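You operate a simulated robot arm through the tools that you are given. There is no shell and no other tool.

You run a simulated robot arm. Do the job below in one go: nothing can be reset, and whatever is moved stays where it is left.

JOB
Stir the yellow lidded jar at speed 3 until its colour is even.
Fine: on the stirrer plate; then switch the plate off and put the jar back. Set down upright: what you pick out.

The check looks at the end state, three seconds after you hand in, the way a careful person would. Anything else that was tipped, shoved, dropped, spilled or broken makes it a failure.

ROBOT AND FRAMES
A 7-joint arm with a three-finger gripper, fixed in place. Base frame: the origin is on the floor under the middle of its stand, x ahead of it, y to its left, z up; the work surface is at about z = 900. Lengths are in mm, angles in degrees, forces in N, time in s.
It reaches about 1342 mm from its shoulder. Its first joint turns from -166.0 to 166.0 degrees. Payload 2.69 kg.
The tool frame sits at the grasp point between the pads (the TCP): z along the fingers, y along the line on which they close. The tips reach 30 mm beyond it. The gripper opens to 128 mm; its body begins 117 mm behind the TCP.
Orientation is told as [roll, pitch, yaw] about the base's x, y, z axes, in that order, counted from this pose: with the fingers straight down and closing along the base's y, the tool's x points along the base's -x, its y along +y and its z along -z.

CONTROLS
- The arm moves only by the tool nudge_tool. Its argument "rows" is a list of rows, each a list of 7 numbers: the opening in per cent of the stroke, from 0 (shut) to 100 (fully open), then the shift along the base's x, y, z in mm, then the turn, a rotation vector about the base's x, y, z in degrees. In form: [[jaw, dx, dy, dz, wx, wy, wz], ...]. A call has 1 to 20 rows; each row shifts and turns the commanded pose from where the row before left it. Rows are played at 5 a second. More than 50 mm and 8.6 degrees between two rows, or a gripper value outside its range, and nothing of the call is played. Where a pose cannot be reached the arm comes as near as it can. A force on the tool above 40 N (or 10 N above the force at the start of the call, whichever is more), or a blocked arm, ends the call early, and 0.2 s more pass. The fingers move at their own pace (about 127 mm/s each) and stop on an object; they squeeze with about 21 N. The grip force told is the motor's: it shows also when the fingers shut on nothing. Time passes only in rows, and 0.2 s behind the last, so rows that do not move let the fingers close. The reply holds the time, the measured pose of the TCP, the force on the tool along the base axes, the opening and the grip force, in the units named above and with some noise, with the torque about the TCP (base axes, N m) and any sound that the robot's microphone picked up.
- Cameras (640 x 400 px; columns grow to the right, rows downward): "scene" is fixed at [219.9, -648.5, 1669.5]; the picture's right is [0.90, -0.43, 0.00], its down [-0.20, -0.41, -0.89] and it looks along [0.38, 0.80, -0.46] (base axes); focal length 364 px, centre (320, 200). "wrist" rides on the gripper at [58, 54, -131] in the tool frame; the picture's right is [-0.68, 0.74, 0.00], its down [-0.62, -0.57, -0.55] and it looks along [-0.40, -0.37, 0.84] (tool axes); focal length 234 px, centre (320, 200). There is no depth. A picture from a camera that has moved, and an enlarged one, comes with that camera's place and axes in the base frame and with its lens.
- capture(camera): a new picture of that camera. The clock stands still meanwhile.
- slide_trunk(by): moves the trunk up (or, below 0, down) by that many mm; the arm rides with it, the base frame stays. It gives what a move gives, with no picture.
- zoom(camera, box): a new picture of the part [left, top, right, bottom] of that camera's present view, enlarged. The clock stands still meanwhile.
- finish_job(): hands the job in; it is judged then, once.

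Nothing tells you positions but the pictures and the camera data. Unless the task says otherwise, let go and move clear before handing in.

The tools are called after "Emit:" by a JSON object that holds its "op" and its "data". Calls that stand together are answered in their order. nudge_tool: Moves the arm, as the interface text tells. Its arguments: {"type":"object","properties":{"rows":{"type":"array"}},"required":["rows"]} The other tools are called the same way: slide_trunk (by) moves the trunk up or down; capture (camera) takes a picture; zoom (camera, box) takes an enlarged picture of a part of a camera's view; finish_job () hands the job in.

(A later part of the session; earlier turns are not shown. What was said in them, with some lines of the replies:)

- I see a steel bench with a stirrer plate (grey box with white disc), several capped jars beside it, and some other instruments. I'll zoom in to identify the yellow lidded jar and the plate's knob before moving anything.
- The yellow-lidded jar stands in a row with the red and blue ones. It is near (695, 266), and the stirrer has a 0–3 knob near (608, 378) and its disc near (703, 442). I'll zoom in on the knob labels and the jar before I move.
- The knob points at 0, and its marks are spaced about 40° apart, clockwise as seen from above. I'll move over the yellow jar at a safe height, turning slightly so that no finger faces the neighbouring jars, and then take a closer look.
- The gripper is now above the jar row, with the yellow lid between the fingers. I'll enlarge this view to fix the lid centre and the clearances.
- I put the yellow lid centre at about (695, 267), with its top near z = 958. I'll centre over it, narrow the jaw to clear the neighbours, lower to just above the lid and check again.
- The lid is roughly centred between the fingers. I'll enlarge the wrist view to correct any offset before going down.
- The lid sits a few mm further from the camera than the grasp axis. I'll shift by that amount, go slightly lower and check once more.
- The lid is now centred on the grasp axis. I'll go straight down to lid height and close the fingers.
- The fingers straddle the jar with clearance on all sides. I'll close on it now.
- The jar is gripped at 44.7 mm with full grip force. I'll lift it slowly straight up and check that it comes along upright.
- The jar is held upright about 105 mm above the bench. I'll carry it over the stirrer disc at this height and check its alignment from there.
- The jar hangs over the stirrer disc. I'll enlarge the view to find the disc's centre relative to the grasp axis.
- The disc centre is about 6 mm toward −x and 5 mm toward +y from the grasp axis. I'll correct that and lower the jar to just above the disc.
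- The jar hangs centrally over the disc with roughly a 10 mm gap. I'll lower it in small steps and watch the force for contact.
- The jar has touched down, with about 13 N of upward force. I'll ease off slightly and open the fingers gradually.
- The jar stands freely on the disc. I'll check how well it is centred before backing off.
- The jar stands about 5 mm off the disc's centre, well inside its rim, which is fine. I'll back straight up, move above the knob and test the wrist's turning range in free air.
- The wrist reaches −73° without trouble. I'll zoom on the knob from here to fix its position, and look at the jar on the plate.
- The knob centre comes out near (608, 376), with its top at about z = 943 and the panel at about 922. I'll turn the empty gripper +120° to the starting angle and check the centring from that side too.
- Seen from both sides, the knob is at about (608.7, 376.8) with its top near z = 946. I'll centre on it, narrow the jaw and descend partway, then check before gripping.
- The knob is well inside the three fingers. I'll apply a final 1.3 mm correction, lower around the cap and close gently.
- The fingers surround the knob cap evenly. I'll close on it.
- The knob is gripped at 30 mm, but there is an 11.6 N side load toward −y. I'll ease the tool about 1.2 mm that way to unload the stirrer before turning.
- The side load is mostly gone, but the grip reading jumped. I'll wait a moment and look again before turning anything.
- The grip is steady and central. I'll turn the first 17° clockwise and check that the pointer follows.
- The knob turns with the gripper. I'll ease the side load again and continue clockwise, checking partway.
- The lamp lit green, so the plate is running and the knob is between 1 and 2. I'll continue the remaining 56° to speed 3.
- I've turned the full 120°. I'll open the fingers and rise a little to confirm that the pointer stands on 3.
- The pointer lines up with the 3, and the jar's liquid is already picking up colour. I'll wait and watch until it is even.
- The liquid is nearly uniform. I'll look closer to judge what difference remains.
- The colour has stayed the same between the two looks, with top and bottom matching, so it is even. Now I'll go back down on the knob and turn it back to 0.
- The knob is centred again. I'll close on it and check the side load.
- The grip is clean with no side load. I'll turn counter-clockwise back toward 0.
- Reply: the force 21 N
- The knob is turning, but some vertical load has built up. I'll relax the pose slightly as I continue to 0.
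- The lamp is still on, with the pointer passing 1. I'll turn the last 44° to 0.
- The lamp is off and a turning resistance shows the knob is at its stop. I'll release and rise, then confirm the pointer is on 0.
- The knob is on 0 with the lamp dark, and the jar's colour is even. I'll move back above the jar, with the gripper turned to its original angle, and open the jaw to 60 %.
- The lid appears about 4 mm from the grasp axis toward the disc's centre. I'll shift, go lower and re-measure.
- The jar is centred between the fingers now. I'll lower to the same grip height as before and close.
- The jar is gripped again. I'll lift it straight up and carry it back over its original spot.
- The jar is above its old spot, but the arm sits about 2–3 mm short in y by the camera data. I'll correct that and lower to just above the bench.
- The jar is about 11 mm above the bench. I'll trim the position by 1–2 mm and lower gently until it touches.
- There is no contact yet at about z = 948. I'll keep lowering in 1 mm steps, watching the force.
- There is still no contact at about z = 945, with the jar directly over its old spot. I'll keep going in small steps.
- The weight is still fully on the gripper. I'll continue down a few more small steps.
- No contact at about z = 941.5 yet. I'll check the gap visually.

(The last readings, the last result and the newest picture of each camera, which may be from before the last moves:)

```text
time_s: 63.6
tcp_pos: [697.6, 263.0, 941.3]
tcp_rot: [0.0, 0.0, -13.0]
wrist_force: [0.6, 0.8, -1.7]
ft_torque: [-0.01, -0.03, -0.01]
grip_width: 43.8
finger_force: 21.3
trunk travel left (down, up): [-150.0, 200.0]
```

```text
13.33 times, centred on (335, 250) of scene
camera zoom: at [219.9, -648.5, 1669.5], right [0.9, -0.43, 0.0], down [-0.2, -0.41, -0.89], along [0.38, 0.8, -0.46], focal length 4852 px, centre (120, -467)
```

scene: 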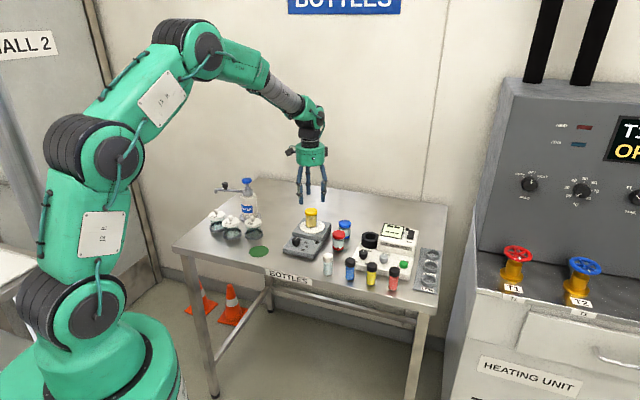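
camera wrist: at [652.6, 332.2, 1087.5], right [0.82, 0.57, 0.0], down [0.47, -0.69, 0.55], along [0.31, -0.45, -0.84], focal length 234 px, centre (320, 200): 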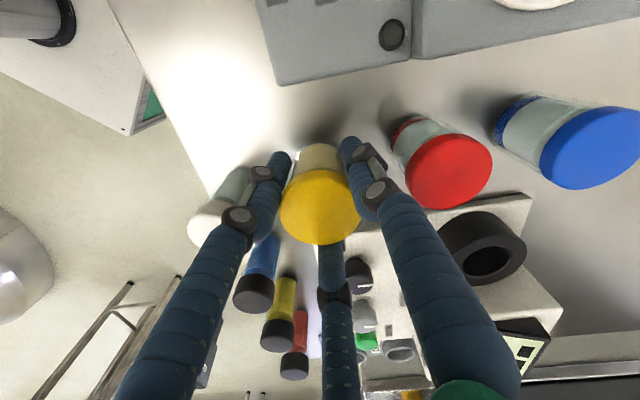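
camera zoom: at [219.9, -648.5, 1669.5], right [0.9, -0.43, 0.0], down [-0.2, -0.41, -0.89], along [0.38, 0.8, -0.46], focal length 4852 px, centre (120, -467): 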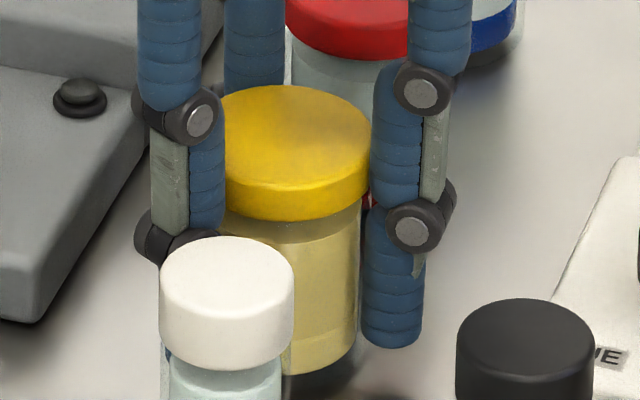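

By lid height in the scene view, the jar is only about 1 mm above its original height. I'll continue carefully.

Emit:
{"op": "nudge_tool", "data": {"rows": [[0, 0, 0, -0.7, 0, 0, 0], [0, 0, 0, 0, 0, 0, 0]]}}

Emit:
{"op": "nudge_tool", "data": {"rows": [[0, 0, 0, -0.7, 0, 0, 0], [0, 0, 0, 0, 0, 0, 0]]}}

```text
time_s: 64.2
tcp_pos: [697.8, 264.2, 940.8]
tcp_rot: [0.0, 0.0, -13.0]
wrist_force: [-0.2, 0.6, -0.8]
ft_torque: [-0.02, -0.02, -0.03]
grip_width: 43.7
finger_force: 20.9
trunk travel left (down, up): [-150.0, 200.0]
```

```text
time_s: 64.8
tcp_pos: [697.5, 262.8, 940.6]
tcp_rot: [0.0, 0.0, -13.0]
wrist_force: [-0.2, -0.2, -1.0]
ft_torque: [0.02, 0.0, 0.04]
grip_width: 43.6
finger_force: 20.8
trunk travel left (down, up): [-150.0, 200.0]
```

The jar probably slid a few mm upward in the grip when it touched the disc, so contact should come about now. I'll take smaller steps.

Emit:
{"op": "nudge_tool", "data": {"rows": [[0, 0, 0, -0.5, 0, 0, 0], [0, 0, 0, 0, 0, 0, 0]]}}

Emit:
{"op": "nudge_tool", "data": {"rows": [[0, 0, 0, -0.5, 0, 0, 0], [0, 0, 0, 0, 0, 0, 0]]}}

```text
time_s: 65.4
tcp_pos: [697.0, 262.9, 941.1]
tcp_rot: [0.0, 0.0, -13.1]
wrist_force: [0.7, 0.1, -2.1]
ft_torque: [0.0, -0.01, 0.0]
grip_width: 43.7
finger_force: 21.2
trunk travel left (down, up): [-150.0, 200.0]
```

```text
time_s: 66.0
tcp_pos: [697.8, 263.3, 940.6]
tcp_rot: [0.0, 0.0, -12.9]
wrist_force: [0.2, 0.4, 1.0]
ft_torque: [0.05, -0.02, -0.02]
grip_width: 43.7
finger_force: 20.6
trunk travel left (down, up): [-150.0, 200.0]
```

The vertical force has turned positive, so the jar is touching. I'll take one more small step to confirm.

Emit:
{"op": "nudge_tool", "data": {"rows": [[0, 0, 0, -0.4, 0, 0, 0], [0, 0, 0, 0, 0, 0, 0]]}}

```text
time_s: 66.6
tcp_pos: [698.0, 263.9, 940.7]
tcp_rot: [0.0, 0.0, -13.0]
wrist_force: [0.6, 2.0, 6.5]
ft_torque: [0.15, -0.05, 0.03]
grip_width: 43.7
finger_force: 21.4
trunk travel left (down, up): [-150.0, 200.0]
```

Contact is confirmed at 6.5 N. I'll ease off slightly and open the fingers gradually.

Emit:
{"op": "nudge_tool", "data": {"rows": [[0, 0, 0, 0.4, 0, 0, 0], [37, 0, 0, 0, 0, 0, 0], [42, 0, 0, 0, 0, 0, 0], [50, 0, 0, 0, 0, 0, 0], [60, 0, 0, 0, 0, 0, 0], [60, 0, 0, 0, 0, 0, 0], [60, 0, 0, 0, 0, 0, 0]]}}

Emit:
{"op": "capture", "data": {"camera": "wrist"}}

Emit:
{"op": "zoom", "data": {"camera": "scene", "box": [300, 200, 370, 270]}}

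```text
time_s: 68.2
tcp_pos: [697.6, 264.3, 940.0]
tcp_rot: [0.0, 0.1, -12.9]
wrist_force: [0.4, 0.3, -0.1]
ft_torque: [-0.01, 0.01, 0.02]
grip_width: 76.7
finger_force: 0.0
trunk travel left (down, up): [-150.0, 200.0]
```

```text
taken
camera wrist: at [651.2, 329.5, 1070.6], right [0.82, 0.57, 0.0], down [0.47, -0.69, 0.55], along [0.31, -0.45, -0.84], focal length 234 px, centre (320, 200)
```

wrist: 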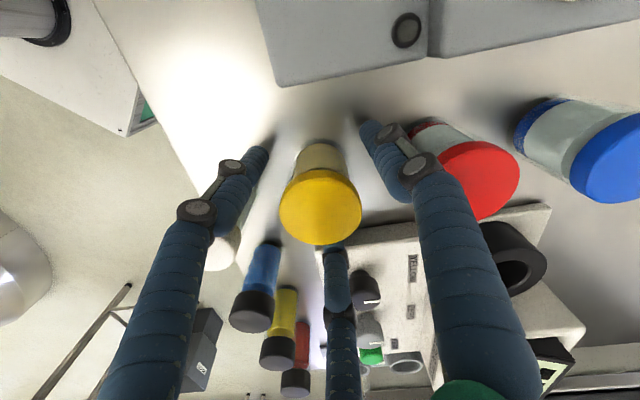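

```text
5.71 times, centred on (335, 235) of scene
camera zoom: at [219.9, -648.5, 1669.5], right [0.9, -0.43, 0.0], down [-0.2, -0.41, -0.89], along [0.38, 0.8, -0.46], focal length 2079 px, centre (234, 0)
```

zoom: 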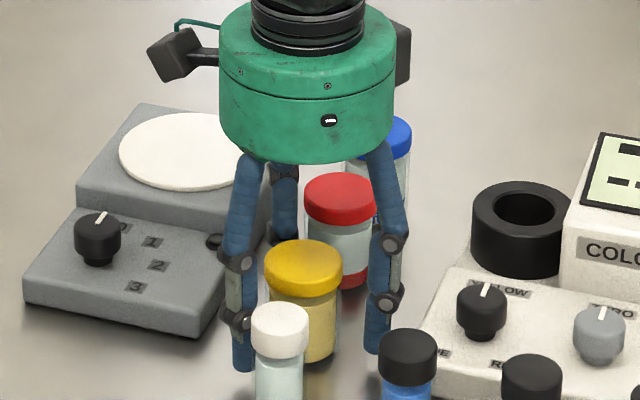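

The jar stands upright within about 2–3 mm of its original spot. I'll withdraw straight up and clear of the bench, then inspect everything.

Emit:
{"op": "nudge_tool", "data": {"rows": [[60, 0, 0, 15, 0, 0, 0], [60, 0, 0, 25, 0, 0, 0], [60, 0, 0, 40, 0, 0, 0], [60, 0, 0, 40, 0, 0, 0], [60, 0, 0, 40, 0, 0, 0], [60, 0, 0, 40, 0, 0, 0], [60, -30, 30, 20, 0, 0, 0], [60, -30, 30, 20, 0, 0, 0], [60, -30, 30, 0, 0, 0, 0], [60, -30, 30, 0, 0, 0, 0], [60, 0, 0, 0, 0, 0, 0]]}}

Emit:
{"op": "capture", "data": {"camera": "scene"}}

Emit:
{"op": "zoom", "data": {"camera": "scene", "box": [270, 200, 450, 312]}}

Emit:
{"op": "zoom", "data": {"camera": "scene", "box": [315, 215, 365, 280]}}

Emit:
{"op": "capture", "data": {"camera": "wrist"}}

```text
time_s: 70.6
tcp_pos: [578.5, 382.3, 1179.3]
tcp_rot: [0.0, 0.1, -12.9]
wrist_force: [-0.6, 0.8, -0.3]
ft_torque: [-0.02, -0.04, 0.01]
grip_width: 76.9
finger_force: 0.1
trunk travel left (down, up): [-150.0, 200.0]
```

```text
taken
```

scene: 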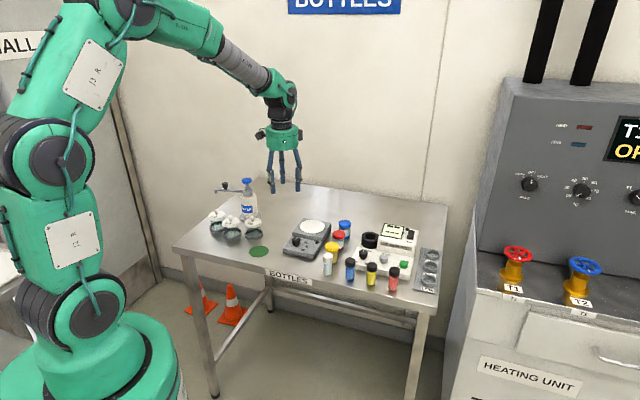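

```text
3.56 times, centred on (360, 256) of scene
camera zoom: at [219.9, -648.5, 1669.5], right [0.9, -0.43, 0.0], down [-0.2, -0.41, -0.89], along [0.38, 0.8, -0.46], focal length 1294 px, centre (178, 1)
```

zoom: 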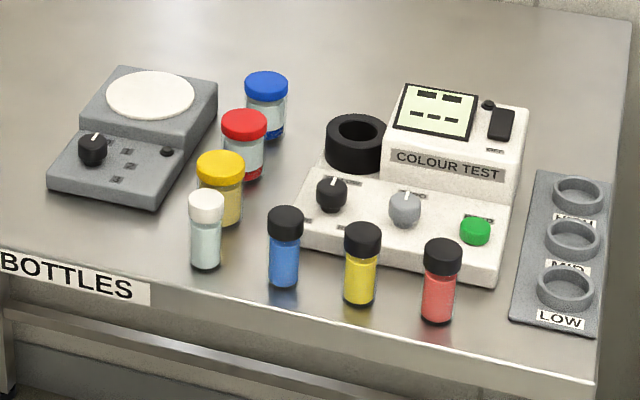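

```text
6.15 times, centred on (340, 248) of scene
camera zoom: at [219.9, -648.5, 1669.5], right [0.9, -0.43, 0.0], down [-0.2, -0.41, -0.89], along [0.38, 0.8, -0.46], focal length 2239 px, centre (197, -92)
```

zoom: 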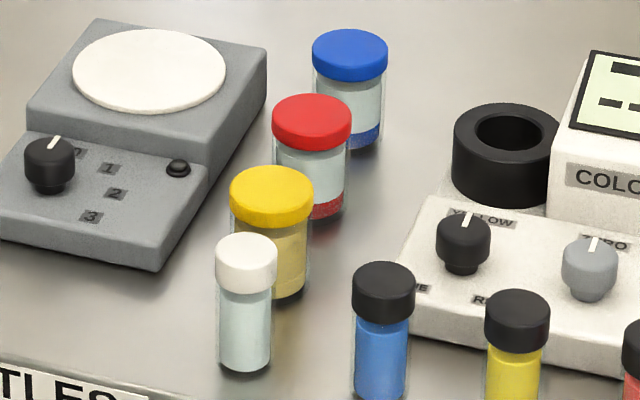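

```text
taken
camera wrist: at [533.0, 449.1, 1309.6], right [0.82, 0.57, 0.0], down [0.47, -0.69, 0.55], along [0.31, -0.45, -0.84], focal length 234 px, centre (320, 200)
```

wrist: 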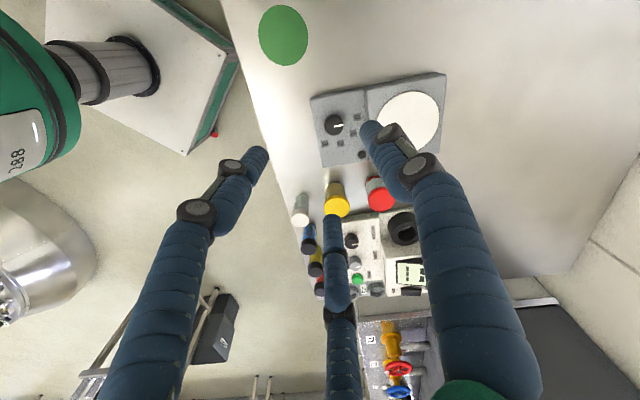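

Everything stands as it did at the start: the knob is at 0, the lamp is dark and the jar is upright in its old place. I'll take one close look at its colour before handing in.

Emit:
{"op": "zoom", "data": {"camera": "scene", "box": [324, 236, 350, 266]}}

Emit:
{"op": "zoom", "data": {"camera": "wrist", "box": [280, 70, 450, 240]}}

```text
13.33 times, centred on (337, 251) of scene
camera zoom: at [219.9, -648.5, 1669.5], right [0.9, -0.43, 0.0], down [-0.2, -0.41, -0.89], along [0.38, 0.8, -0.46], focal length 4852 px, centre (93, -480)
```

zoom: 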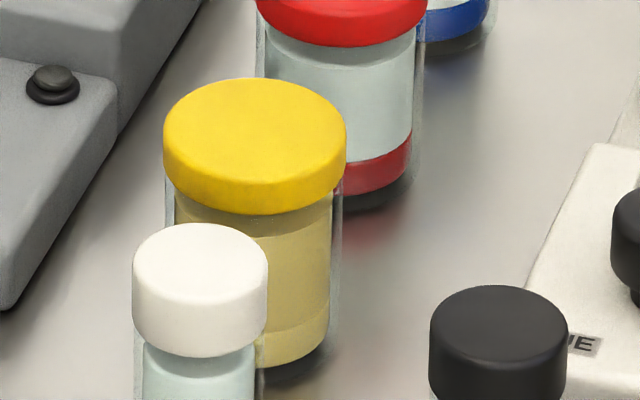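

```text
2.35 times, centred on (365, 155) of wrist
camera zoom: at [533.0, 449.1, 1309.6], right [0.82, 0.57, 0.0], down [0.47, -0.69, 0.55], along [0.31, -0.45, -0.84], focal length 551 px, centre (214, 306)
```

zoom: 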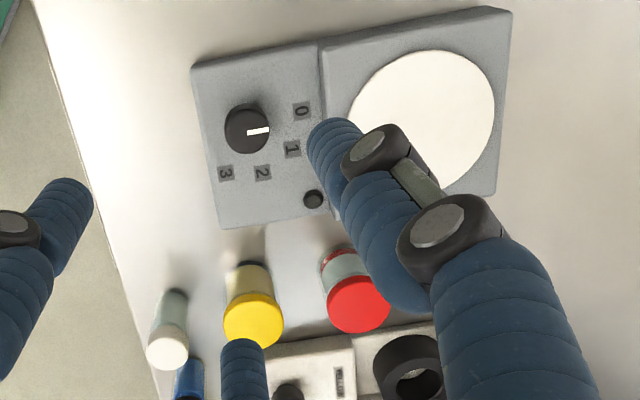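

The yellow-lidded jar's colour is even from top to bottom, and it stands upright where it started. The stirrer knob is at 0 with its lamp off, the neighbouring items are undisturbed and the gripper is clear, so I'm handing the job in.

Emit:
{"op": "finish_job", "data": {}}

```text
The job is handed in.
```

The yellow-lidded jar was stirred on the plate at speed 3 until its colour was even. It is now back upright, within about 2–3 mm of where it started.

- **Stirrer:** the knob is back at 0 and the lamp is off.
- **Stirring time:** it ran at speed 3 for about 10 seconds. The colour had stopped changing before I turned it down.
- **Everything else:** the last pictures show nothing else tipped, moved or spilled. The gripper is empty and clear of the jars.

When I first set the jar on the plate, it probably slid a few millimetres upward in the grip. I saw no damage, and the lid looks unchanged.
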